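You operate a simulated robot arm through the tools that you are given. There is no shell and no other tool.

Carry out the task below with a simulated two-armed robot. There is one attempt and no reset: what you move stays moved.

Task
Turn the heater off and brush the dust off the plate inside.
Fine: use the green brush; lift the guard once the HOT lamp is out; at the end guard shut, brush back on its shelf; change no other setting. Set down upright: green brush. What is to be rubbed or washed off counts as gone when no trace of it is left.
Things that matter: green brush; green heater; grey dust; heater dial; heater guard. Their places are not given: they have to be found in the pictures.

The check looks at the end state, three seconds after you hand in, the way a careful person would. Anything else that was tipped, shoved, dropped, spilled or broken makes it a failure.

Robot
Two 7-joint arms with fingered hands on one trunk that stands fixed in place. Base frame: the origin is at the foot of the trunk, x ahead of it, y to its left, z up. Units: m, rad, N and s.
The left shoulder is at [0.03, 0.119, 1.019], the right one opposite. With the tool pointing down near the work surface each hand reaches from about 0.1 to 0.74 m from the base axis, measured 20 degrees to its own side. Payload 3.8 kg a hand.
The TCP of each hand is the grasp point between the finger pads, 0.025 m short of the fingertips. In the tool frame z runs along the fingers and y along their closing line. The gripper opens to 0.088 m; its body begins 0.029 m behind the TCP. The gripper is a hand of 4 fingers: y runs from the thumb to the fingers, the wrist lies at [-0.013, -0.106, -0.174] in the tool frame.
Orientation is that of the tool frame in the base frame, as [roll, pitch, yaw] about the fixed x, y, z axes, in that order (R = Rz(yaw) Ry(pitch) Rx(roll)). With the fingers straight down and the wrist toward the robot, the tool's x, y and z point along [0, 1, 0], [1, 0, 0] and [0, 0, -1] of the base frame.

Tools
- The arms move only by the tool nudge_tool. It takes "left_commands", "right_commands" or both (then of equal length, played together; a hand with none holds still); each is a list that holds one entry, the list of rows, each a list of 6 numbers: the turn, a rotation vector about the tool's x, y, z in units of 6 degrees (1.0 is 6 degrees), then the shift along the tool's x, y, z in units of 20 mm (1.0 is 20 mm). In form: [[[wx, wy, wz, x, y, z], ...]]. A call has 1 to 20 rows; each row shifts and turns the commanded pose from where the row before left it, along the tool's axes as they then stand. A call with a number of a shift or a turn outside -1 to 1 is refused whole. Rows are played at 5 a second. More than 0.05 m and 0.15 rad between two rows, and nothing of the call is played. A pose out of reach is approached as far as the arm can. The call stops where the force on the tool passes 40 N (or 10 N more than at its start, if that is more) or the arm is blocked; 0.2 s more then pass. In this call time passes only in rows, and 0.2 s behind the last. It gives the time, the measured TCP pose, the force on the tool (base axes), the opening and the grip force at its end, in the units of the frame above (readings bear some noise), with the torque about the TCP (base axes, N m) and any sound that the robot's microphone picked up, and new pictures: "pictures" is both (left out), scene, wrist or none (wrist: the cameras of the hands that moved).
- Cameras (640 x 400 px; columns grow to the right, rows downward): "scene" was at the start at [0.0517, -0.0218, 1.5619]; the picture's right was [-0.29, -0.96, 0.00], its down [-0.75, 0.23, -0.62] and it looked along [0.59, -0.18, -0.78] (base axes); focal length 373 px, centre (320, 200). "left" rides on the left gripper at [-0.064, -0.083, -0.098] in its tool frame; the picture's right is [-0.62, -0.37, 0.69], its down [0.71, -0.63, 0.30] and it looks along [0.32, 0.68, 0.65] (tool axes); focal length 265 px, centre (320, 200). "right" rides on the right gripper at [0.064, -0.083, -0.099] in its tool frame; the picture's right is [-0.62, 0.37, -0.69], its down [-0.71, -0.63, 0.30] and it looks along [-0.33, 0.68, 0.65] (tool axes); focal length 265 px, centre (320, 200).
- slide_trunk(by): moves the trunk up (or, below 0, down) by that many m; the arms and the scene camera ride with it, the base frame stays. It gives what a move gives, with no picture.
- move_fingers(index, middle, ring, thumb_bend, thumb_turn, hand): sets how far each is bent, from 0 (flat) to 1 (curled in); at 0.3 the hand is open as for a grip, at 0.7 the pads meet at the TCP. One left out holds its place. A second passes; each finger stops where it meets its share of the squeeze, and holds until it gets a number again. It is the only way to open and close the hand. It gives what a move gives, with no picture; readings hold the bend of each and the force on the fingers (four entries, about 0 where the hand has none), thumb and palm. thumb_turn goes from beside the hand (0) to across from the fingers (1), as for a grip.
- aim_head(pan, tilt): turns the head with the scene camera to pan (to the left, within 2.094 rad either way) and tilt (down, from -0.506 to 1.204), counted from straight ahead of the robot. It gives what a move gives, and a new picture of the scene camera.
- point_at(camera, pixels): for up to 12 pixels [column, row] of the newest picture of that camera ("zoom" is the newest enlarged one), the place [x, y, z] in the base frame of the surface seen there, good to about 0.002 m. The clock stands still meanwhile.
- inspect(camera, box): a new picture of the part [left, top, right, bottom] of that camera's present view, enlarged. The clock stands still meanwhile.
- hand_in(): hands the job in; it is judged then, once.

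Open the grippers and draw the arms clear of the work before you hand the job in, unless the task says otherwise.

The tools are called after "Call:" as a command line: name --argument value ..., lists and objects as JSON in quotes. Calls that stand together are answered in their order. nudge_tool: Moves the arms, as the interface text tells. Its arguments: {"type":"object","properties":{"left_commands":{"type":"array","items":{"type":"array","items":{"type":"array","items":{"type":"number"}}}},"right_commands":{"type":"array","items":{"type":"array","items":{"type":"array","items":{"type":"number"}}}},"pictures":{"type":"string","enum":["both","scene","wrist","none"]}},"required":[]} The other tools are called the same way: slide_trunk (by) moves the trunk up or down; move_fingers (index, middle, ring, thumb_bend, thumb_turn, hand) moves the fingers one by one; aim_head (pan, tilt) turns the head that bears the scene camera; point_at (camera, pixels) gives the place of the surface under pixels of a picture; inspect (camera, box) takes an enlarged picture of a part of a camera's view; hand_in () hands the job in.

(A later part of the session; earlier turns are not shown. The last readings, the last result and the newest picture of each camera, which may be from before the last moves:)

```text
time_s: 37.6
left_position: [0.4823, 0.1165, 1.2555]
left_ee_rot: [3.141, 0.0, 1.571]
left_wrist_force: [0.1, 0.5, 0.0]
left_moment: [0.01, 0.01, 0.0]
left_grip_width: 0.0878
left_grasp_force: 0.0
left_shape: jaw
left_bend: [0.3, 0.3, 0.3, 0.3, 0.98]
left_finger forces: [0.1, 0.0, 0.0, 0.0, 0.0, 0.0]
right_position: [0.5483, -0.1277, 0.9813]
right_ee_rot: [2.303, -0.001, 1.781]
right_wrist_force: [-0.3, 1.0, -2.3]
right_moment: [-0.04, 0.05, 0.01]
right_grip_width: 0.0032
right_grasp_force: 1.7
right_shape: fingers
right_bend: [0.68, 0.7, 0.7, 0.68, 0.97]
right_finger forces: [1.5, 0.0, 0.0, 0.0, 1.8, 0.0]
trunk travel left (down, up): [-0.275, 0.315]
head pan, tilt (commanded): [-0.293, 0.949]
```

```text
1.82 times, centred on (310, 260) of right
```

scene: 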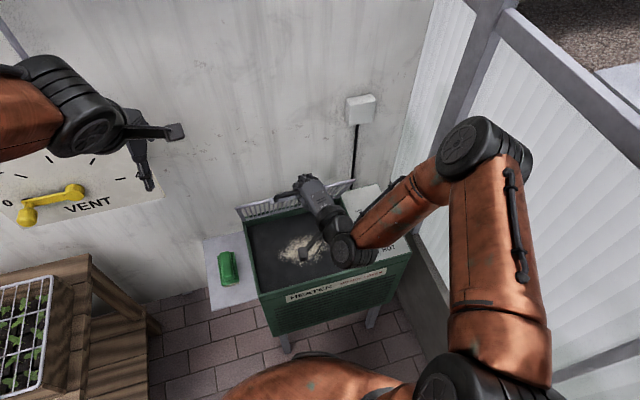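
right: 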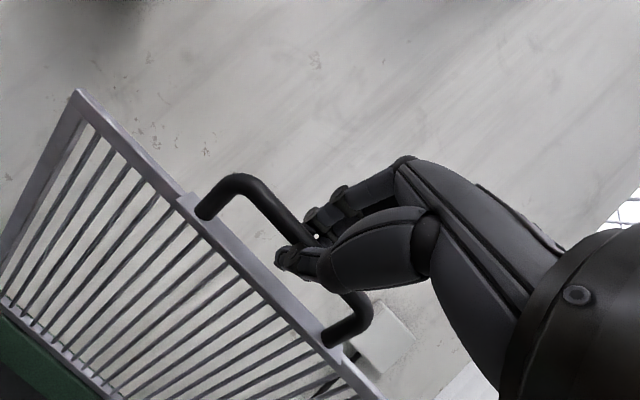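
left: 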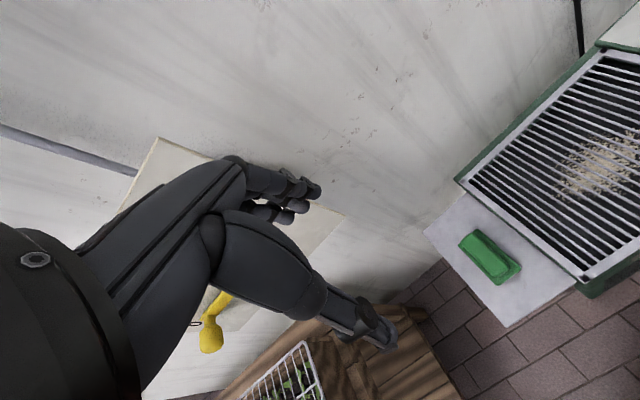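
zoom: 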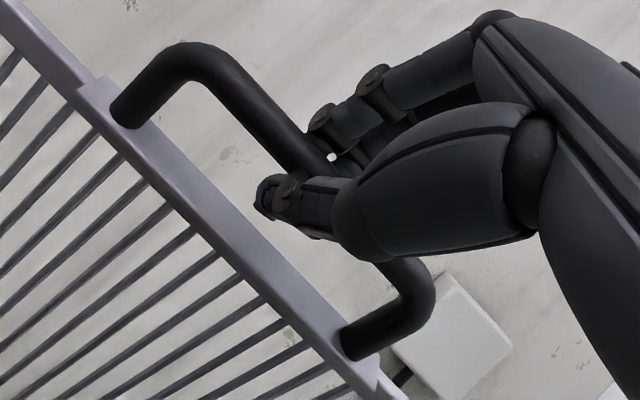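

About 64° now, bar still held. I continue to about 88°.

Call:
nudge_tool --right_commands '[[[0, 0, 0, -0.19, 0.895, 0.389], [0, 0, 0, -0.195, 0.865, 0.45], [0, 0, 0, -0.2, 0.83, 0.51], [0, 0, 0, -0.203, 0.791, 0.568], [0, 0, 0, -0.206, 0.748, 0.622], [0, 0, 0, -0.207, 0.702, 0.674]]]' --pictures "both"

Call:
inspect --camera "scene" --box '[230, 120, 430, 300]'

Call:
inspect --camera "right" --box '[190, 150, 430, 370]'

```text
time_s: 39.0
left_position: [0.4816, 0.1171, 1.2563]
left_ee_rot: [-3.14, 0.002, 1.57]
left_wrist_force: [0.6, 0.4, 0.5]
left_moment: [-0.01, -0.04, 0.02]
left_grip_width: 0.0875
left_grasp_force: 0.1
left_shape: jaw
left_bend: [0.3, 0.3, 0.3, 0.3, 0.98]
left_finger forces: [0.0, 0.0, 0.0, 0.0, 0.0, 0.1]
right_position: [0.6643, -0.1273, 1.0102]
right_ee_rot: [2.303, 0.0, 1.78]
right_wrist_force: [-0.7, 0.0, -0.9]
right_moment: [-0.03, 0.02, -0.02]
right_grip_width: 0.0024
right_grasp_force: 0.7
right_shape: fingers
right_bend: [0.69, 0.7, 0.7, 0.68, 0.97]
right_finger forces: [1.0, 0.1, 0.0, 0.1, 1.6, 0.1]
trunk travel left (down, up): [-0.275, 0.315]
head pan, tilt (commanded): [-0.293, 0.949]
```

scene: 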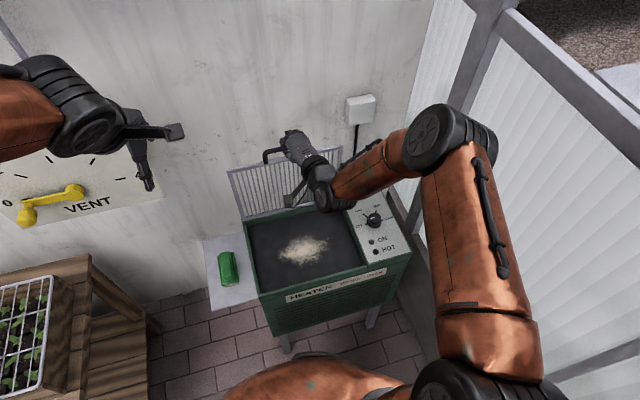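
right: 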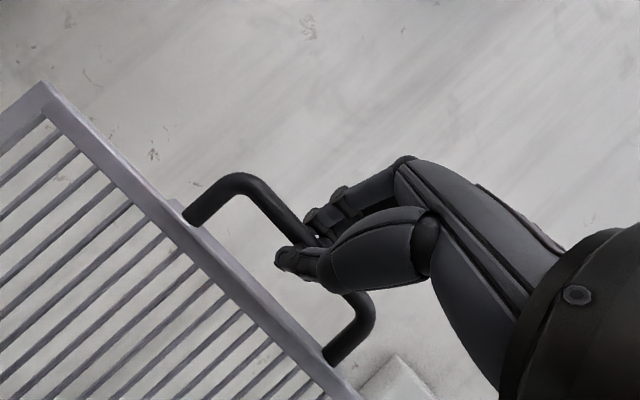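

```text
2.22 times, centred on (330, 210) of scene
```

zoom: 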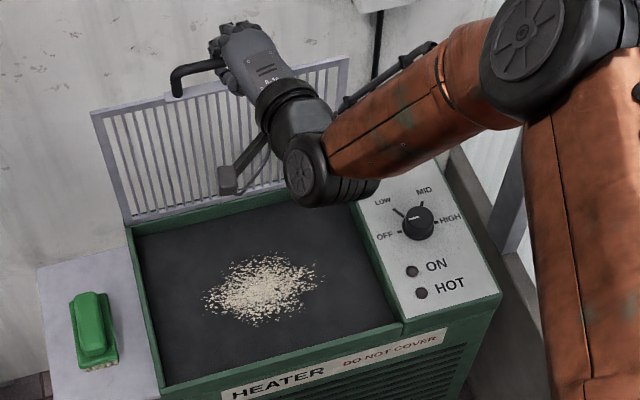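

```text
1.82 times, centred on (310, 260) of right
```

zoom: 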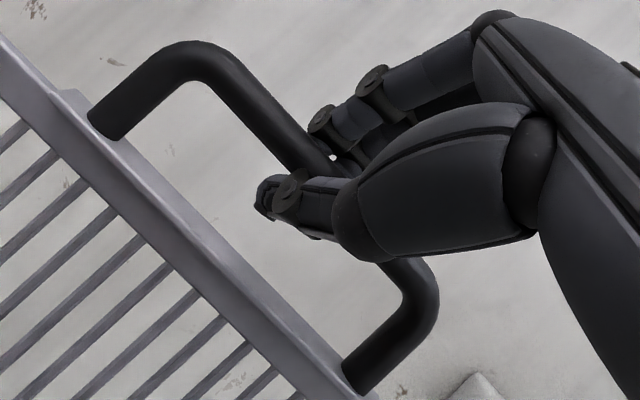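

The guard is nearly upright. I measure its hinge line and top corners to know its angle.

Call:
point_at --camera "scene" --pixels '[[229, 172], [245, 218], [340, 148], [265, 160], [289, 213], [233, 175], [244, 212]]'

Call:
point_at --camera "right" --pixels '[[45, 90], [100, 145], [240, 180], [220, 260], [330, 350], [350, 340]]'

```text
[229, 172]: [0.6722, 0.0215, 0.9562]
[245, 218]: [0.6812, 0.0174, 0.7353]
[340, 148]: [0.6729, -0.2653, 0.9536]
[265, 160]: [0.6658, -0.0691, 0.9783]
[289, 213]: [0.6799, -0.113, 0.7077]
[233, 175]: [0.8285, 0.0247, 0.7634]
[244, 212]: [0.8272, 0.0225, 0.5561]
```

```text
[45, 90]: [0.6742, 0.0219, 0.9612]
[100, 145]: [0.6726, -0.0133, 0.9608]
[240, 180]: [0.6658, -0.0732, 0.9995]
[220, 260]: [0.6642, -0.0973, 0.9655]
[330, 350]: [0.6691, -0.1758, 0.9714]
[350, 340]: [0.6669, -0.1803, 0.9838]
```

Guard angle is about 88° (hinge x 0.681, top x 0.673). I push gently on past vertical, watching for a stop.

Call:
nudge_tool --right_commands '[[[0, 0, 0, -0.208, 0.652, 0.722], [0, 0, 0, -0.207, 0.598, 0.767], [0, 0, 0, -0.206, 0.542, 0.808]]]' --pictures "both"

Call:
inspect --camera "right" --box '[190, 150, 430, 370]'

Call:
point_at --camera "right" --pixels '[[45, 90], [100, 145], [240, 180], [220, 260], [330, 350]]'

```text
time_s: 39.8
left_position: [0.4772, 0.115, 1.258]
left_ee_rot: [3.138, 0.001, 1.571]
left_wrist_force: [0.1, -0.2, 0.1]
left_moment: [0.0, -0.01, 0.02]
left_grip_width: 0.088
left_grasp_force: 0.1
left_shape: jaw
left_bend: [0.3, 0.3, 0.3, 0.3, 0.98]
left_finger forces: [0.1, 0.0, 0.0, 0.1, 0.0, 0.1]
right_position: [0.7098, -0.1246, 0.9981]
right_ee_rot: [2.322, -0.004, 1.789]
right_wrist_force: [-32.8, -2.6, -0.7]
right_moment: [-0.01, -0.03, -0.03]
right_grip_width: 0.0083
right_grasp_force: 13.2
right_shape: fingers
right_bend: [0.7, 0.7, 0.7, 0.69, 0.96]
right_finger forces: [0.1, 0.0, 0.0, 0.1, 27.3, 0.0]
trunk travel left (down, up): [-0.275, 0.315]
head pan, tilt (commanded): [-0.293, 0.949]
stopped in row 3 (right hand): the force on the tool passed its limit at 51 N (the readings are from after the stop); the commanded pose is now the measured one
```

scene: 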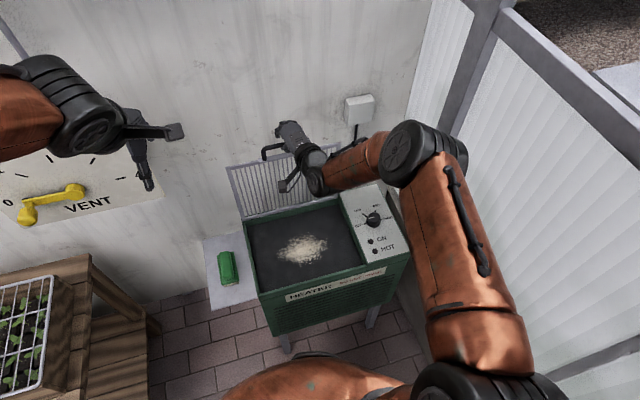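
right: 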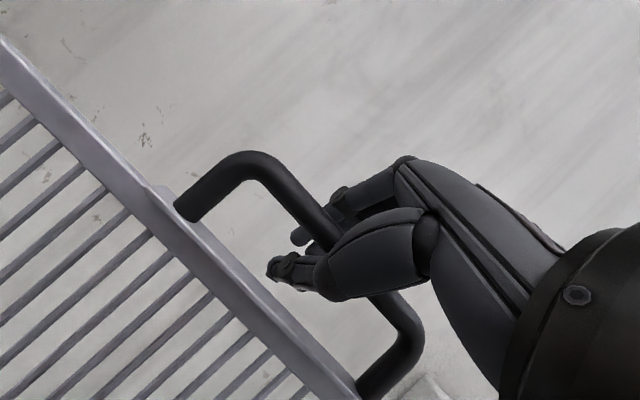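

```text
1.82 times, centred on (310, 260) of right
```

zoom: 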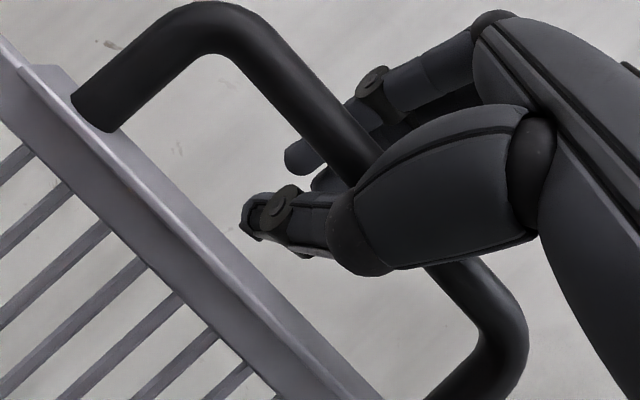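

```text
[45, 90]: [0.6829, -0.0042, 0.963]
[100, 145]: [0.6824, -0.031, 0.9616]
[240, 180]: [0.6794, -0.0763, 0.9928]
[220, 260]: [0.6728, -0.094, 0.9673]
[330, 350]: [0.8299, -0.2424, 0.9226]
```

The guard met a stop at about 91° (51 N briefly). I back off 12 mm to relieve the force.

Call:
nudge_tool --right_commands '[[[0, 0, 0, 0.06, -0.2, -0.22], [0, 0, 0, 0.06, -0.2, -0.22]]]' --pictures "wrist"

Call:
point_at --camera "right" --pixels '[[45, 90], [100, 150], [240, 180], [220, 265]]'

```text
time_s: 40.4
left_position: [0.4831, 0.117, 1.255]
left_ee_rot: [-3.14, 0.0, 1.571]
left_wrist_force: [0.2, -0.2, 0.0]
left_moment: [-0.01, 0.04, 0.01]
left_grip_width: 0.0877
left_grasp_force: 0.1
left_shape: jaw
left_bend: [0.3, 0.3, 0.3, 0.3, 0.98]
left_finger forces: [0.0, 0.0, 0.0, 0.0, 0.0, 0.0]
right_position: [0.7056, -0.1254, 0.9987]
right_ee_rot: [2.317, -0.004, 1.788]
right_wrist_force: [-1.1, 0.2, -13.7]
right_moment: [0.03, -0.4, -0.02]
right_grip_width: 0.0064
right_grasp_force: 6.5
right_shape: fingers
right_bend: [0.7, 0.7, 0.7, 0.67, 0.97]
right_finger forces: [0.0, 0.1, 0.0, 0.0, 12.3, 0.0]
trunk travel left (down, up): [-0.275, 0.315]
head pan, tilt (commanded): [-0.293, 0.949]
```

right: 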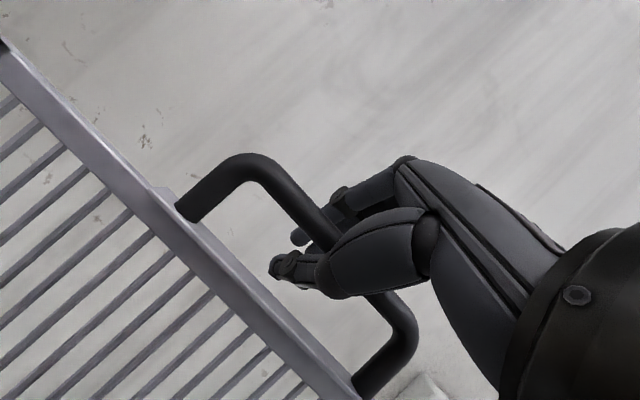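

```text
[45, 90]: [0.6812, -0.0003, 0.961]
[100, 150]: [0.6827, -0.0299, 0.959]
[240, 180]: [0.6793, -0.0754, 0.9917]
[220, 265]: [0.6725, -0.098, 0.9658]
```

The bar has slid toward the palm and the thumb pushes on it (12 N). I open the hand while it stays in front of the guard as a safeguard, to see whether the guard stands by itself.

Call:
move_fingers --hand "right" --index 0.4 --middle 0.4 --ring 0.4 --thumb_bend 0.4

Call:
inspect --camera "right" --box '[0, 0, 640, 400]'

Call:
inspect --camera "scene" --box '[210, 100, 370, 230]'

```text
time_s: 41.4
left_position: [0.481, 0.1177, 1.2572]
left_ee_rot: [3.142, -0.001, 1.569]
left_wrist_force: [0.2, -0.7, -0.6]
left_moment: [-0.02, -0.01, 0.01]
left_grip_width: 0.0874
left_grasp_force: 0.1
left_shape: jaw
left_bend: [0.3, 0.3, 0.3, 0.3, 0.98]
left_finger forces: [0.0, 0.0, 0.0, 0.1, 0.1, 0.0]
right_position: [0.7052, -0.1249, 1.001]
right_ee_rot: [2.314, -0.003, 1.787]
right_wrist_force: [0.9, 0.2, 7.5]
right_moment: [0.03, 0.03, -0.04]
right_grip_width: 0.0562
right_grasp_force: 4.6
right_shape: fingers
right_bend: [0.4, 0.4, 0.4, 0.45, 0.98]
right_finger forces: [0.0, 0.0, 0.1, 0.0, 9.0, 0.1]
trunk travel left (down, up): [-0.275, 0.315]
head pan, tilt (commanded): [-0.293, 0.949]
```

```text
1.00 times, centred on (320, 200) of right (not enlarged: the box is as wide or as high as the picture)
```

zoom: 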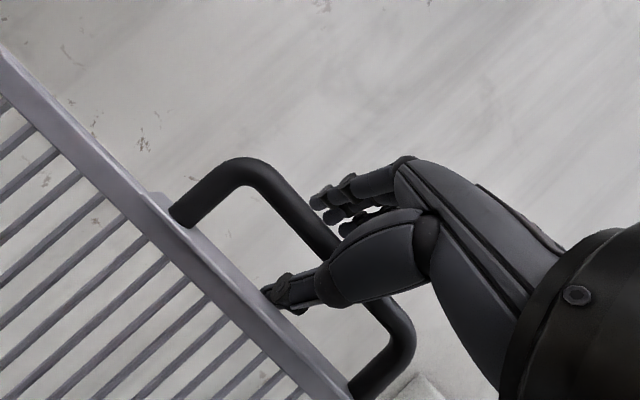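

```text
3.08 times, centred on (290, 165) of scene
```

zoom: 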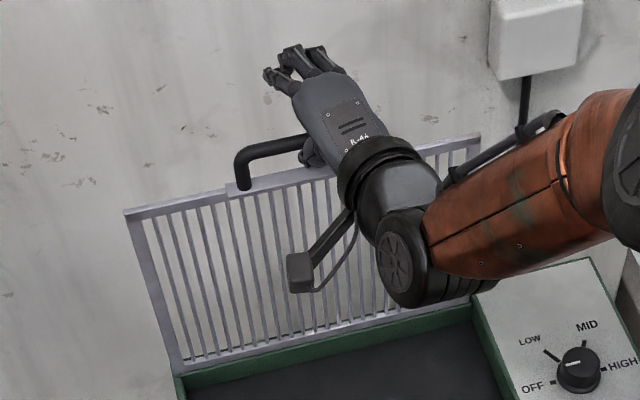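

The thumb now presses the guard's edge from opening; I bend it back slightly to free it, then retreat 20 mm along the finger axis and check whether the guard follows.

Call:
move_fingers --hand "right" --thumb_bend 0.52

Call:
nudge_tool --right_commands '[[[0, 0, 0, 0, 0, -0.5], [0, 0, 0, 0, 0, -0.5]]]' --pictures "both"

Call:
point_at --camera "right" --pixels '[[45, 90], [100, 150], [240, 180], [220, 265], [25, 70]]'

Call:
inspect --camera "scene" --box '[210, 100, 370, 230]'

```text
time_s: 42.4
left_position: [0.4812, 0.1171, 1.2554]
left_ee_rot: [3.142, -0.001, 1.569]
left_wrist_force: [0.3, 0.0, -0.6]
left_moment: [0.01, 0.01, 0.01]
left_grip_width: 0.0875
left_grasp_force: 0.0
left_shape: jaw
left_bend: [0.3, 0.3, 0.3, 0.3, 0.98]
left_finger forces: [0.0, 0.0, 0.0, 0.1, 0.0, 0.0]
right_position: [0.7042, -0.1254, 1.0002]
right_ee_rot: [2.317, -0.003, 1.787]
right_wrist_force: [0.4, 0.2, -0.5]
right_moment: [0.01, -0.02, 0.05]
right_grip_width: 0.0506
right_grasp_force: 0.1
right_shape: fingers
right_bend: [0.4, 0.4, 0.4, 0.52, 0.98]
right_finger forces: [0.1, 0.0, 0.0, 0.0, 0.8, 0.0]
trunk travel left (down, up): [-0.275, 0.315]
head pan, tilt (commanded): [-0.293, 0.949]
```

```text
time_s: 43.0
left_position: [0.482, 0.1171, 1.2569]
left_ee_rot: [-3.141, -0.002, 1.571]
left_wrist_force: [0.3, -0.4, -0.4]
left_moment: [0.01, -0.03, -0.01]
left_grip_width: 0.0874
left_grasp_force: 0.2
left_shape: jaw
left_bend: [0.3, 0.3, 0.3, 0.3, 0.98]
left_finger forces: [0.1, 0.0, 0.1, 0.0, 0.0, 0.1]
right_position: [0.6905, -0.1272, 1.0145]
right_ee_rot: [2.318, -0.004, 1.787]
right_wrist_force: [-0.2, 0.4, -1.0]
right_moment: [-0.04, 0.0, -0.04]
right_grip_width: 0.0512
right_grasp_force: 0.0
right_shape: fingers
right_bend: [0.4, 0.4, 0.4, 0.51, 0.97]
right_finger forces: [0.1, 0.1, 0.0, 0.0, 0.7, 0.0]
trunk travel left (down, up): [-0.275, 0.315]
head pan, tilt (commanded): [-0.293, 0.949]
```

scene: 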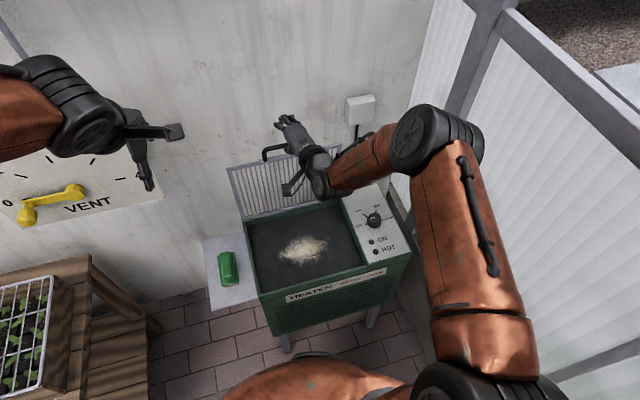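
right: 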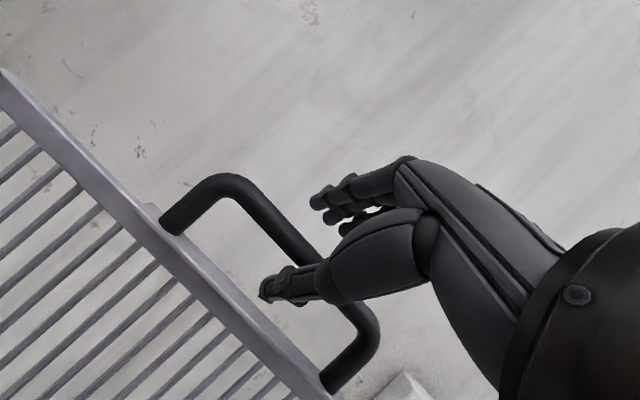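

```text
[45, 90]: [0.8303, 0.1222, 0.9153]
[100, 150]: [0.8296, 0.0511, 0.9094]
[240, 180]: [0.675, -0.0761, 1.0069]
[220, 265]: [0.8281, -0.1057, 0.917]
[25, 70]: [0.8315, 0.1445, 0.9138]
```

```text
3.08 times, centred on (290, 165) of scene
```

zoom: 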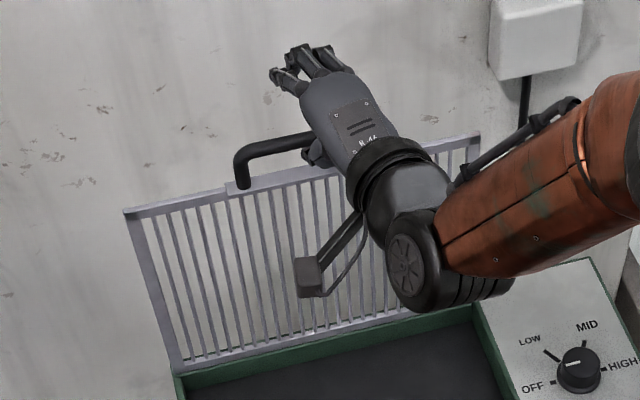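

The guard's left corner stays at the same place in the enlarged view (124,212), and the hand feels almost nothing. I retreat another 30 mm and compare.

Call:
nudge_tool --right_commands '[[[0, 0, 0, 0, 0, -0.5], [0, 0, 0, 0, 0, -0.5], [0, 0, 0, 0, 0, -0.5]]]' --pictures "both"

Call:
inspect --camera "scene" --box '[210, 100, 370, 230]'

Call:
point_at --camera "scene" --pixels '[[228, 168], [246, 218], [266, 155]]'

```text
time_s: 43.8
left_position: [0.4809, 0.1177, 1.2565]
left_ee_rot: [-3.141, 0.001, 1.571]
left_wrist_force: [0.0, -0.7, 0.2]
left_moment: [-0.03, -0.01, 0.03]
left_grip_width: 0.0874
left_grasp_force: 0.0
left_shape: jaw
left_bend: [0.3, 0.3, 0.3, 0.3, 0.98]
left_finger forces: [0.0, 0.0, 0.0, 0.1, 0.0, 0.0]
right_position: [0.6687, -0.1342, 1.0351]
right_ee_rot: [2.316, -0.003, 1.785]
right_wrist_force: [0.2, 0.2, 0.7]
right_moment: [-0.03, 0.01, -0.02]
right_grip_width: 0.0507
right_grasp_force: 0.0
right_shape: fingers
right_bend: [0.4, 0.4, 0.4, 0.52, 0.97]
right_finger forces: [0.0, 0.0, 0.0, 0.1, 0.1, 0.1]
trunk travel left (down, up): [-0.275, 0.315]
head pan, tilt (commanded): [-0.293, 0.949]
```

scene: 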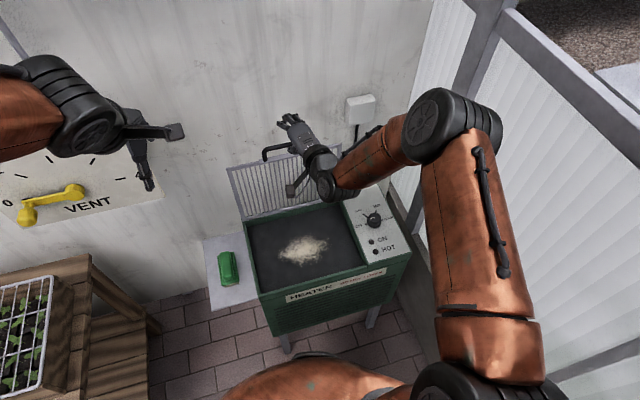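
right: 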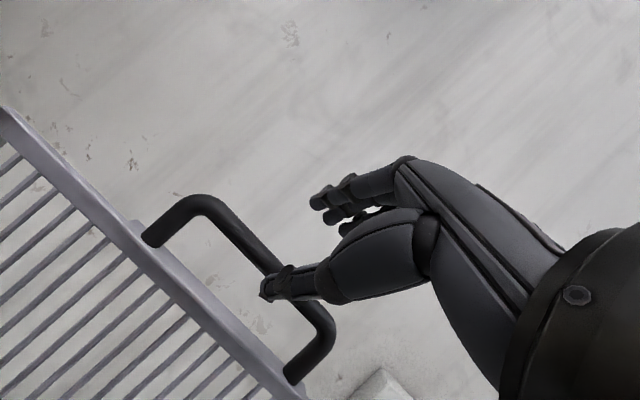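

```text
3.08 times, centred on (290, 165) of scene
```

zoom: 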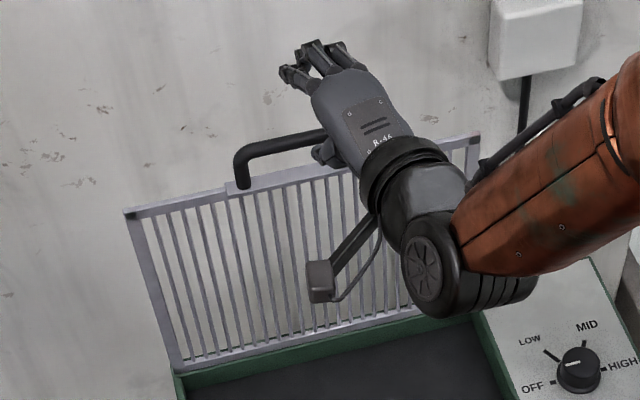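

```text
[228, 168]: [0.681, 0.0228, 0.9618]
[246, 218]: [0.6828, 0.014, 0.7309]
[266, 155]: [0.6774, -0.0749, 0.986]
```

The guard stands by itself (corner still at (124,212)). I withdraw the right hand fully and park it to the right, clear of the work.

Call:
nudge_tool --right_commands '[[[0, 0, 0, 0, 0, -0.7], [0, 0, 0, 0, 0, -1], [0, 0, 0, 0, 0, -1], [0, 0, 0, -0.6, -0.6, -0.7], [0, 0, 0, -0.77, -0.795, -0.88], [0, 0, 0, -0.77, -0.795, -0.88], [0, 0, 0, -0.77, -0.795, -0.88], [0, 0, 0, -0.77, -0.795, -0.88], [0, 0, 0, -0.77, -0.795, -0.88], [0, 0, 0, -0.77, -0.795, -0.88]]]' --pictures "both"

Call:
point_at --camera "scene" --pixels '[[228, 168], [246, 218], [266, 155], [300, 248], [280, 248], [327, 245], [302, 264], [300, 236], [255, 270], [355, 255], [262, 225], [340, 205]]'

```text
time_s: 46.0
left_position: [0.4813, 0.1172, 1.2564]
left_ee_rot: [-3.141, -0.001, 1.571]
left_wrist_force: [-0.3, -0.4, 1.4]
left_moment: [0.01, 0.01, -0.02]
left_grip_width: 0.0877
left_grasp_force: 0.1
left_shape: jaw
left_bend: [0.3, 0.3, 0.3, 0.3, 0.98]
left_finger forces: [0.0, 0.1, 0.0, 0.0, 0.0, 0.0]
right_position: [0.4933, -0.279, 1.0732]
right_ee_rot: [2.315, -0.004, 1.789]
right_wrist_force: [-0.3, 0.2, -0.8]
right_moment: [0.01, 0.01, -0.03]
right_grip_width: 0.0505
right_grasp_force: 0.1
right_shape: fingers
right_bend: [0.4, 0.4, 0.4, 0.52, 0.97]
right_finger forces: [0.1, 0.0, 0.1, 0.1, 0.1, 0.0]
trunk travel left (down, up): [-0.275, 0.315]
head pan, tilt (commanded): [-0.293, 0.949]
```

scene: 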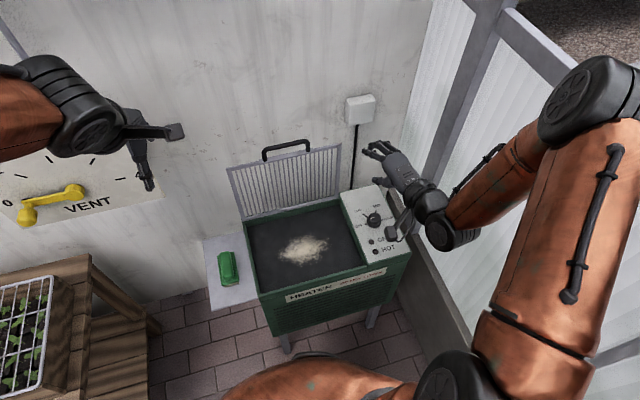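
right: 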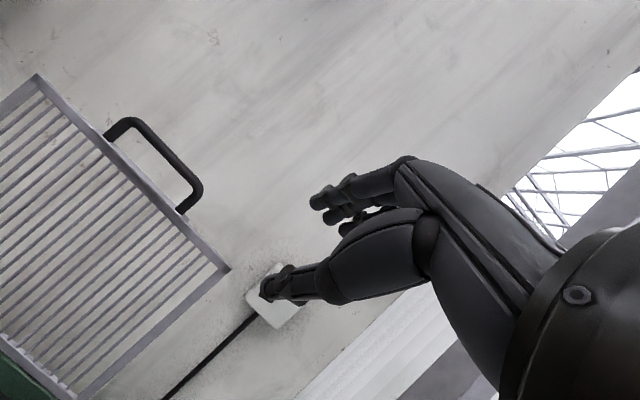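

```text
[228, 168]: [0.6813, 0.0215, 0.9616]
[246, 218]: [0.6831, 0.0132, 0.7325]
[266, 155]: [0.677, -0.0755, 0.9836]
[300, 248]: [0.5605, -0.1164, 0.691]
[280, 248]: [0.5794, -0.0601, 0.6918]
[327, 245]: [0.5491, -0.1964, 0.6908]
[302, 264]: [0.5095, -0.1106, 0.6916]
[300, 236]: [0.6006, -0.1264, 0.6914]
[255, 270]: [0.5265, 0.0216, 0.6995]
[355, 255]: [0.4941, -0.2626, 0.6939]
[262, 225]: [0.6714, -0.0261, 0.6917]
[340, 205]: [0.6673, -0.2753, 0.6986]
```

The guard stands upright unattended. The plate is at z 0.691; I look closely at the dust's extent.

Call:
inspect --camera "scene" --box '[240, 190, 370, 290]'

```text
4.00 times, centred on (305, 240) of scene
```

zoom: 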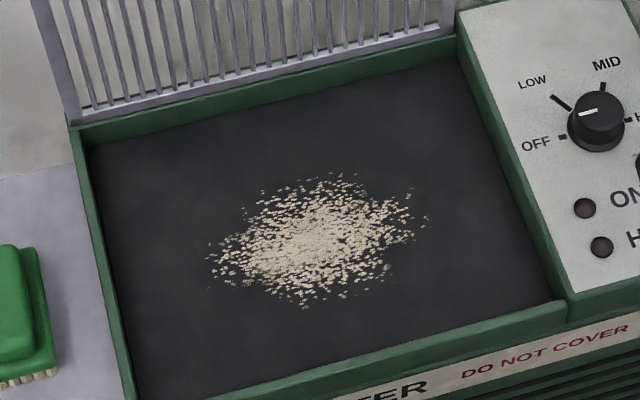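

Call:
point_at --camera "zoom" --pixels '[[205, 260], [428, 220], [355, 175], [255, 185], [305, 308], [380, 285], [245, 205], [410, 190], [96, 160], [145, 385], [550, 290], [450, 70]]'

Call:
inspect --camera "scene" --box '[200, 240, 250, 290]'

```text
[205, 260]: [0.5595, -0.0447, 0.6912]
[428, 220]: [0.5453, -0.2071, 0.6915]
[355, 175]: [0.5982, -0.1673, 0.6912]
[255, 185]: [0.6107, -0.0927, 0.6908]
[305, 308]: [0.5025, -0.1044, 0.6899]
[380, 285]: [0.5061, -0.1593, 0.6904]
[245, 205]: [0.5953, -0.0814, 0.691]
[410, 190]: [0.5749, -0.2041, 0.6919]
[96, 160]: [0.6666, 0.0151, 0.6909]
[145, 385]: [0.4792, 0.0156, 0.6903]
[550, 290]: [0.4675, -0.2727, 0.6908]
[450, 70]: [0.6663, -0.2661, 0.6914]
```

```text
8.00 times, centred on (225, 265) of scene
```

zoom: 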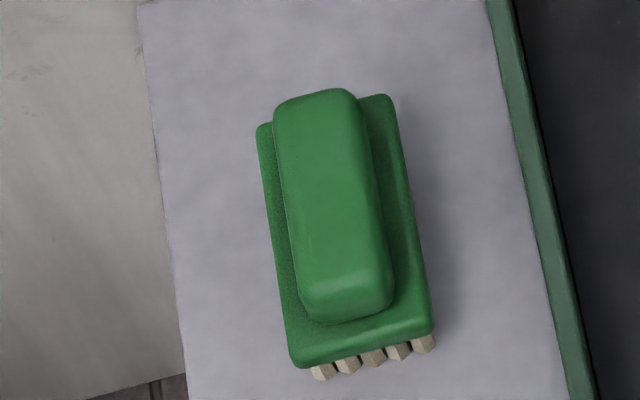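

Dust spans x 0.50–0.61, y -0.21 to -0.04. Now the left hand goes over the brush (0.5426, 0.090), turning so thumb and fingers will close across the handle's width.

Call:
nudge_tool --left_commands '[[[0, 0, 0, -0.3375, 0.77, 0], [0, 0, 0, -0.3375, 0.77, 0], [0, 0, 0, -0.3375, 0.77, 0], [0, 0, 0, -0.3375, 0.77, 0], [0, 0, 1, 0, 0, 1], [0, 0, 1, 0, 0, 1], [0, 0, 1, 0, 0, 1], [0, 0, 1, 0, 0, 1], [0, 0, 1, 0, 0, 1], [0, 0, 1, 0, 0, 1], [0, 0, 1, 0, 0, 1], [0, 0, 1, 0, 0, 1], [0, 0, 1, 0, 0, 1], [0, 0, 1, 0, 0, 1], [0, 0, 1, 0, 0, 1], [0, 0, 1, 0, 0, 1], [0, 0, 1, 0, 0, 1], [0, 0, 1, 0, 0, 1], [0, 0, 1, 0, 0, 1]]]' --pictures "both"

```text
time_s: 50.0
left_position: [0.5437, 0.0884, 0.9547]
left_ee_rot: [3.141, 0.001, -0.002]
left_wrist_force: [0.3, 0.2, 0.7]
left_moment: [-0.02, -0.02, 0.0]
left_grip_width: 0.0874
left_grasp_force: 0.0
left_shape: jaw
left_bend: [0.3, 0.3, 0.3, 0.3, 0.98]
left_finger forces: [0.0, 0.0, 0.0, 0.0, 0.0, 0.0]
right_position: [0.4962, -0.2775, 1.0709]
right_ee_rot: [2.318, -0.004, 1.789]
right_wrist_force: [0.7, 0.4, -0.6]
right_moment: [0.04, 0.0, 0.0]
right_grip_width: 0.0504
right_grasp_force: 0.1
right_shape: fingers
right_bend: [0.4, 0.4, 0.4, 0.52, 0.97]
right_finger forces: [0.1, 0.1, 0.0, 0.0, 0.0, 0.1]
trunk travel left (down, up): [-0.275, 0.315]
head pan, tilt (commanded): [-0.293, 0.949]
```

scene: 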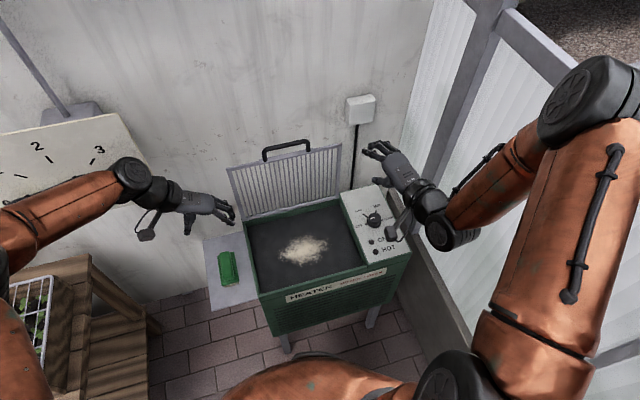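
left: 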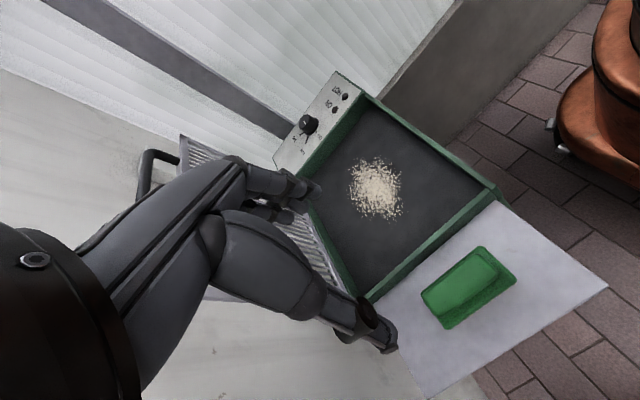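

The left hand is over the brush. I take an enlarged view of the brush from the left wrist camera to measure the handle precisely.

Call:
inspect --camera "left" --box '[400, 230, 540, 340]'

```text
3.64 times, centred on (470, 285) of left
```

zoom: 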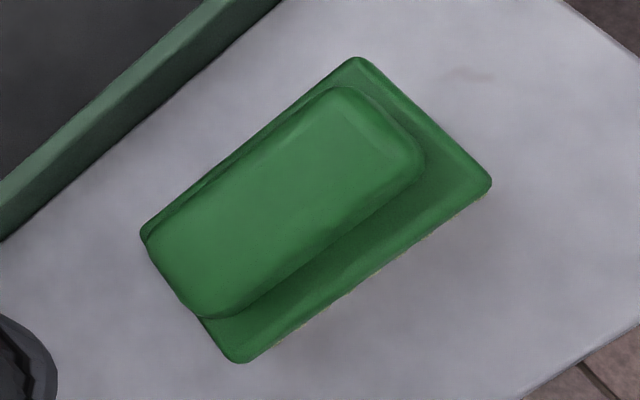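

Call:
point_at --camera "zoom" --pixels '[[160, 245], [200, 308], [335, 95], [410, 150], [275, 200], [240, 170], [300, 245], [355, 62], [487, 182], [237, 358], [180, 275], [375, 120]]'

```text
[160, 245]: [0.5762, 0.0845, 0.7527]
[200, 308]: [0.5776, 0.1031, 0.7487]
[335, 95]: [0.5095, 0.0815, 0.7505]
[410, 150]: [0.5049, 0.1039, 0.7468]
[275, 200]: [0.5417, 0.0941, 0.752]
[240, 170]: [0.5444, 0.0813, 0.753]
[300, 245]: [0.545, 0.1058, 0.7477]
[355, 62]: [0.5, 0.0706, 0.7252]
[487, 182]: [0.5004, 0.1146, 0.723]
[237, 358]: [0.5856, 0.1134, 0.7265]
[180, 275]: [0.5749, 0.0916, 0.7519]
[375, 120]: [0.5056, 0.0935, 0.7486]
```

Handle centre (0.5415, 0.093), width 25 mm, top z 0.752; base top z 0.725. I narrow the left hand a little and lower to just above the handle.

Call:
move_fingers --hand "left" --index 0.38 --middle 0.38 --ring 0.38 --thumb_bend 0.38

Call:
nudge_tool --left_commands '[[[0, 0, 0, -0.11, -0.22, 1], [0, 0, 0, 0, 0, 1], [0, 0, 0, 0, 0, 1], [0, 0, 0, 0, 0, 1], [0, 0, 0, 0, 0, 1], [0, 0, 0, 0, 0, 1], [0, 0, 0, 0, 0, 1], [0, 0, 0, 0, 0, 0.75]]]' --pictures "both"

Call:
inspect --camera "left" --box '[220, 160, 500, 380]'

```text
time_s: 51.0
left_position: [0.5428, 0.0897, 0.956]
left_ee_rot: [-3.141, 0.0, -0.001]
left_wrist_force: [-0.1, -0.3, -0.1]
left_moment: [-0.01, 0.0, 0.01]
left_grip_width: 0.0683
left_grasp_force: 0.0
left_shape: fingers
left_bend: [0.38, 0.38, 0.38, 0.38, 0.98]
left_finger forces: [0.1, 0.0, 0.0, 0.1, 0.0, 0.0]
right_position: [0.4942, -0.2789, 1.0726]
right_ee_rot: [2.316, -0.004, 1.789]
right_wrist_force: [-0.1, -0.4, 1.7]
right_moment: [0.03, -0.02, 0.02]
right_grip_width: 0.0504
right_grasp_force: 0.3
right_shape: fingers
right_bend: [0.4, 0.4, 0.4, 0.52, 0.97]
right_finger forces: [0.0, 0.0, 0.1, 0.0, 0.0, 0.0]
trunk travel left (down, up): [-0.275, 0.315]
head pan, tilt (commanded): [-0.293, 0.949]
```

```text
time_s: 52.8
left_position: [0.5411, 0.0935, 0.8]
left_ee_rot: [3.141, 0.0, -0.001]
left_wrist_force: [0.7, 0.3, -0.4]
left_moment: [0.0, 0.01, -0.01]
left_grip_width: 0.0685
left_grasp_force: 0.0
left_shape: fingers
left_bend: [0.38, 0.38, 0.38, 0.38, 0.98]
left_finger forces: [0.1, 0.0, 0.1, 0.0, 0.0, 0.0]
right_position: [0.4959, -0.278, 1.0726]
right_ee_rot: [2.318, -0.005, 1.788]
right_wrist_force: [1.1, 0.1, -0.2]
right_moment: [-0.01, 0.0, 0.02]
right_grip_width: 0.0506
right_grasp_force: 0.0
right_shape: fingers
right_bend: [0.4, 0.4, 0.4, 0.52, 0.97]
right_finger forces: [0.0, 0.1, 0.0, 0.0, 0.0, 0.0]
trunk travel left (down, up): [-0.275, 0.315]
head pan, tilt (commanded): [-0.293, 0.949]
```

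scene: 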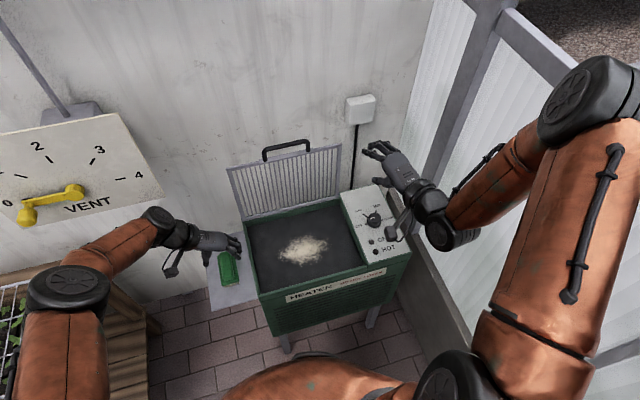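
left: 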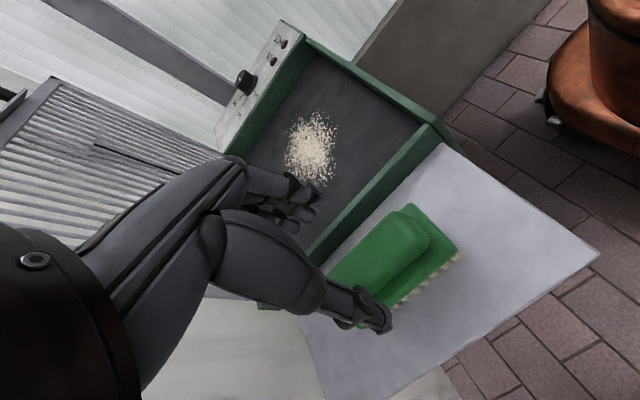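

```text
1.82 times, centred on (360, 270) of left
```

zoom: 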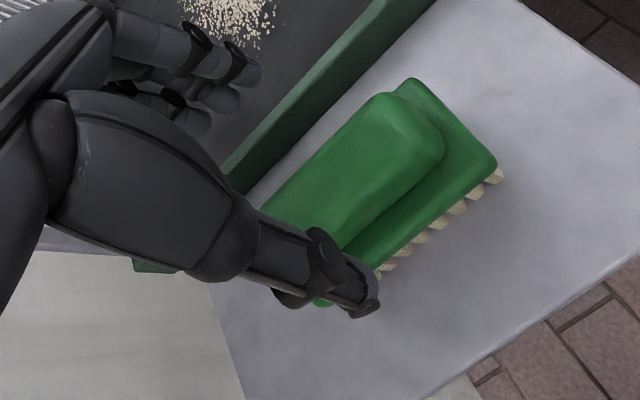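

The brush handle is between thumb and fingers. I lower 46 mm slowly so the tips stop just above the brush's base, and check elbow height at scene (70,290) against the bench.

Call:
point_at --camera "scene" --pixels '[[70, 290], [70, 350], [20, 330], [90, 320]]'

Call:
nudge_tool --left_commands '[[[0, 0, 0, 0, 0, 0.8], [0, 0, 0, 0, 0, 0.8], [0, 0, 0, 0, 0, 0.7]]]' --pictures "both"

Call:
inspect --camera "left" --box '[220, 160, 500, 380]'

Call:
inspect --camera "scene" --box '[160, 200, 280, 300]'

```text
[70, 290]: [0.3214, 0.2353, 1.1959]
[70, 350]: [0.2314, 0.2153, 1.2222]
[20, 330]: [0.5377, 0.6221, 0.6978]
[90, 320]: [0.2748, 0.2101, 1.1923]
```

```text
time_s: 53.6
left_position: [0.5405, 0.0931, 0.7562]
left_ee_rot: [-3.14, 0.0, 0.001]
left_wrist_force: [0.7, -0.6, -0.1]
left_moment: [-0.01, 0.02, -0.01]
left_grip_width: 0.0685
left_grasp_force: 0.1
left_shape: fingers
left_bend: [0.38, 0.38, 0.38, 0.38, 0.98]
left_finger forces: [0.1, 0.0, 0.1, 0.1, 0.0, 0.0]
right_position: [0.4949, -0.2782, 1.0729]
right_ee_rot: [2.317, -0.005, 1.787]
right_wrist_force: [0.1, -0.6, -0.2]
right_moment: [-0.04, -0.03, 0.01]
right_grip_width: 0.0505
right_grasp_force: 0.0
right_shape: fingers
right_bend: [0.4, 0.4, 0.4, 0.52, 0.97]
right_finger forces: [0.0, 0.1, 0.0, 0.0, 0.0, 0.0]
trunk travel left (down, up): [-0.275, 0.315]
head pan, tilt (commanded): [-0.293, 0.949]
```

scene: 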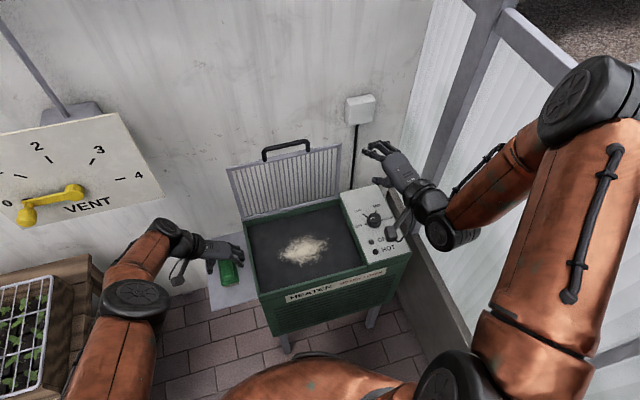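
left: 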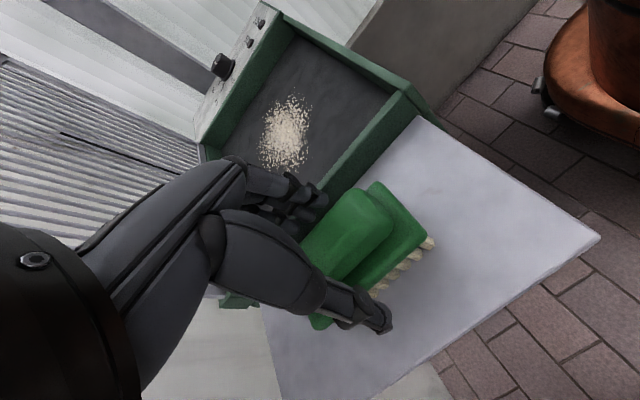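

```text
1.82 times, centred on (360, 270) of left
```

zoom: 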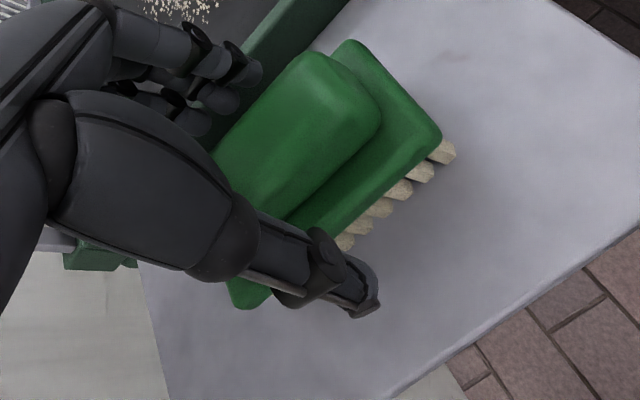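

```text
4.00 times, centred on (220, 250) of scene
```

zoom: 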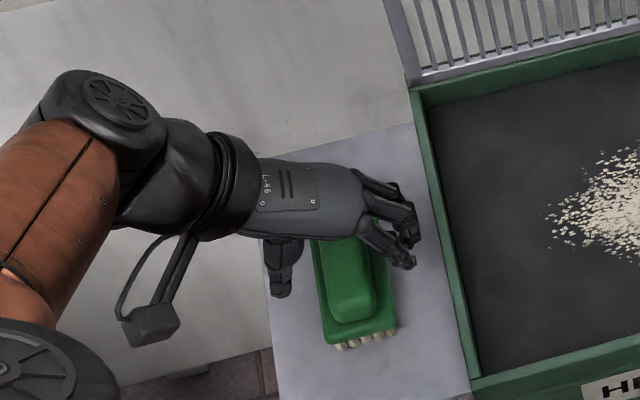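

The hand is centred over the handle at z 0.756, tips just above the base. I close the left fingers on the handle.

Call:
move_fingers --hand "left" --index 0.53 --middle 0.53 --ring 0.53 --thumb_bend 0.53

Call:
inspect --camera "left" --box '[220, 160, 500, 380]'

```text
time_s: 54.6
left_position: [0.5412, 0.0942, 0.7558]
left_ee_rot: [-3.14, -0.001, 0.0]
left_wrist_force: [0.6, 0.2, 0.5]
left_moment: [-0.01, -0.02, 0.02]
left_grip_width: 0.0354
left_grasp_force: 0.5
left_shape: fingers
left_bend: [0.53, 0.53, 0.53, 0.53, 0.98]
left_finger forces: [0.0, 0.3, 0.0, 0.0, 0.1, 0.0]
right_position: [0.4946, -0.2787, 1.0729]
right_ee_rot: [2.316, -0.002, 1.786]
right_wrist_force: [-0.2, 0.0, -0.7]
right_moment: [0.0, 0.01, -0.01]
right_grip_width: 0.0507
right_grasp_force: 0.1
right_shape: fingers
right_bend: [0.4, 0.4, 0.4, 0.52, 0.97]
right_finger forces: [0.0, 0.0, 0.0, 0.0, 0.0, 0.1]
trunk travel left (down, up): [-0.275, 0.315]
head pan, tilt (commanded): [-0.293, 0.949]
```

```text
1.82 times, centred on (360, 270) of left
```

zoom: 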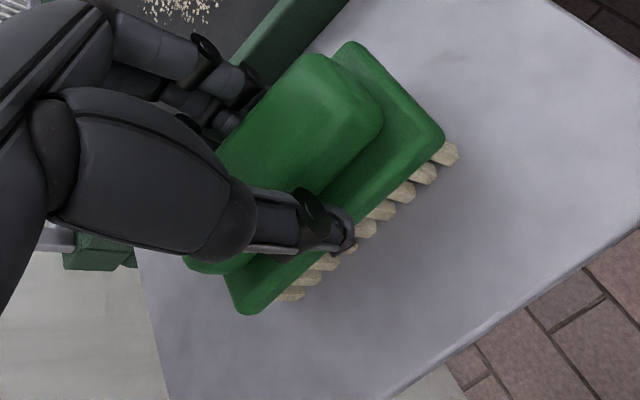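

First touch, at 35 mm. I close on to a firm grip.

Call:
move_fingers --hand "left" --index 0.66 --middle 0.66 --ring 0.66 --thumb_bend 0.66

Call:
inspect --camera "left" --box '[220, 160, 500, 380]'

```text
time_s: 55.6
left_position: [0.5403, 0.0941, 0.756]
left_ee_rot: [3.142, 0.001, -0.001]
left_wrist_force: [0.1, 0.2, 2.0]
left_moment: [-0.05, -0.04, -0.05]
left_grip_width: 0.0242
left_grasp_force: 8.2
left_shape: fingers
left_bend: [0.61, 0.6, 0.64, 0.57, 0.96]
left_finger forces: [2.6, 4.8, 1.0, 0.0, 8.1, 0.0]
right_position: [0.4955, -0.2788, 1.0734]
right_ee_rot: [2.316, -0.004, 1.787]
right_wrist_force: [-0.3, -0.6, 0.3]
right_moment: [0.01, -0.01, 0.0]
right_grip_width: 0.0507
right_grasp_force: 0.1
right_shape: fingers
right_bend: [0.4, 0.4, 0.4, 0.52, 0.97]
right_finger forces: [0.1, 0.1, 0.0, 0.0, 0.0, 0.0]
trunk travel left (down, up): [-0.275, 0.315]
head pan, tilt (commanded): [-0.293, 0.949]
```

```text
1.82 times, centred on (360, 270) of left
```

zoom: 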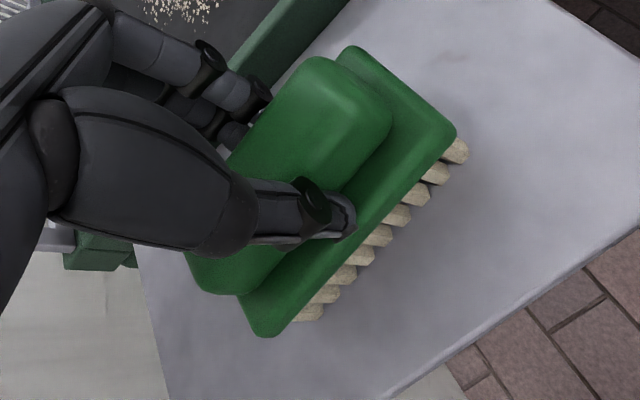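

Grip 8 N across the handle. I lift 40 mm and check that the brush comes along level.

Call:
nudge_tool --left_commands '[[[0, 0, 0, 0, 0, -0.5], [0, 0, 0, 0, 0, -0.75], [0, 0, 0, 0, 0, -0.75]]]' --pictures "both"

Call:
inspect --camera "left" --box '[220, 160, 500, 380]'

Call:
inspect --camera "scene" --box '[160, 200, 280, 300]'

```text
time_s: 56.4
left_position: [0.5404, 0.095, 0.795]
left_ee_rot: [3.141, 0.002, -0.001]
left_wrist_force: [0.5, 0.2, 0.1]
left_moment: [0.02, 0.0, 0.01]
left_grip_width: 0.0234
left_grasp_force: 7.5
left_shape: fingers
left_bend: [0.61, 0.6, 0.65, 0.57, 0.96]
left_finger forces: [2.8, 4.3, 0.7, 0.0, 7.8, 0.0]
right_position: [0.4957, -0.2777, 1.0729]
right_ee_rot: [2.314, -0.004, 1.787]
right_wrist_force: [0.1, 0.3, 1.5]
right_moment: [0.01, 0.0, 0.0]
right_grip_width: 0.0509
right_grasp_force: 0.0
right_shape: fingers
right_bend: [0.4, 0.4, 0.4, 0.52, 0.97]
right_finger forces: [0.0, 0.0, 0.0, 0.1, 0.1, 0.0]
trunk travel left (down, up): [-0.275, 0.315]
head pan, tilt (commanded): [-0.293, 0.949]
```

scene: 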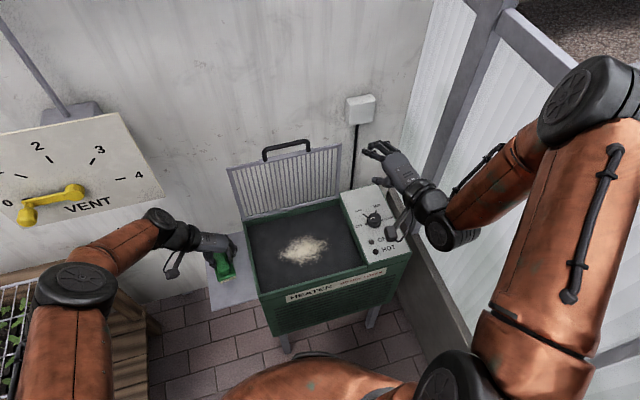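
left: 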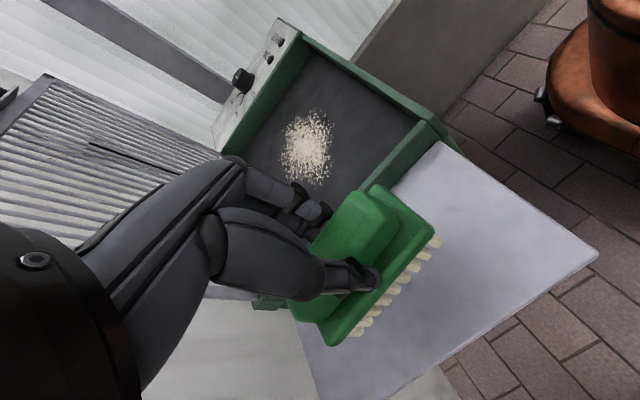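

```text
1.82 times, centred on (360, 270) of left
```

zoom: 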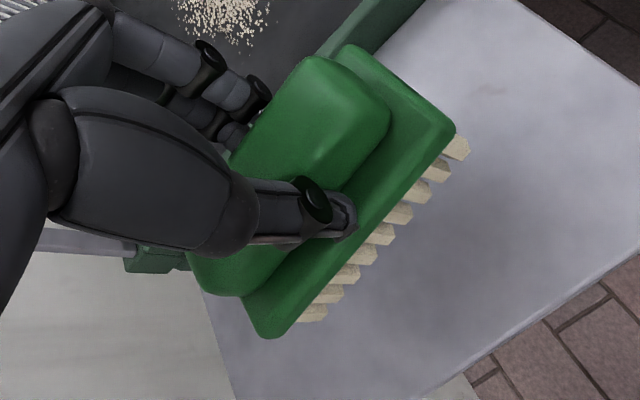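

```text
4.00 times, centred on (220, 250) of scene
```

zoom: 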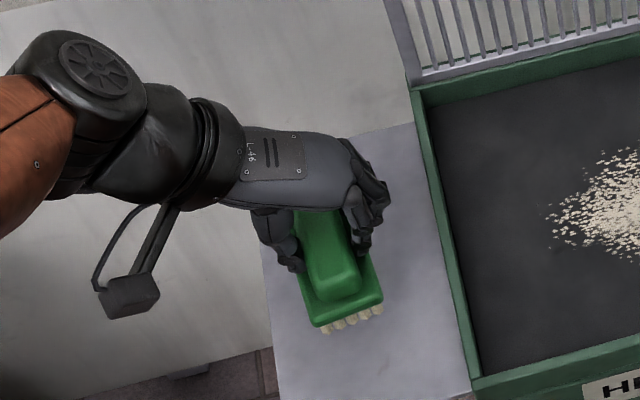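

The brush came up with the hand. I measure its base corners to see whether it hangs level and how it is turned.

Call:
point_at --camera "left" --pixels '[[439, 232], [380, 188], [331, 342], [400, 255], [365, 215], [320, 300], [380, 232], [350, 300]]'

Call:
inspect --camera "left" --box '[280, 170, 460, 360]'

```text
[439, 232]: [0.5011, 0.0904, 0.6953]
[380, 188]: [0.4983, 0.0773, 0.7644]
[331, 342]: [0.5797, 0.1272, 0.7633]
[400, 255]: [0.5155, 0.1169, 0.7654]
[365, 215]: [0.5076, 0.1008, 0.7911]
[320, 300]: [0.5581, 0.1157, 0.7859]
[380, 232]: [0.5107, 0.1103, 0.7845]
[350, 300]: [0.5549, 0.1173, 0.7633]
```

```text
2.11 times, centred on (370, 265) of left
```

zoom: 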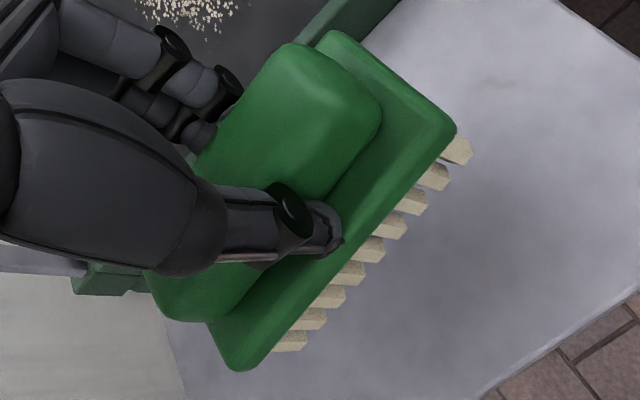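

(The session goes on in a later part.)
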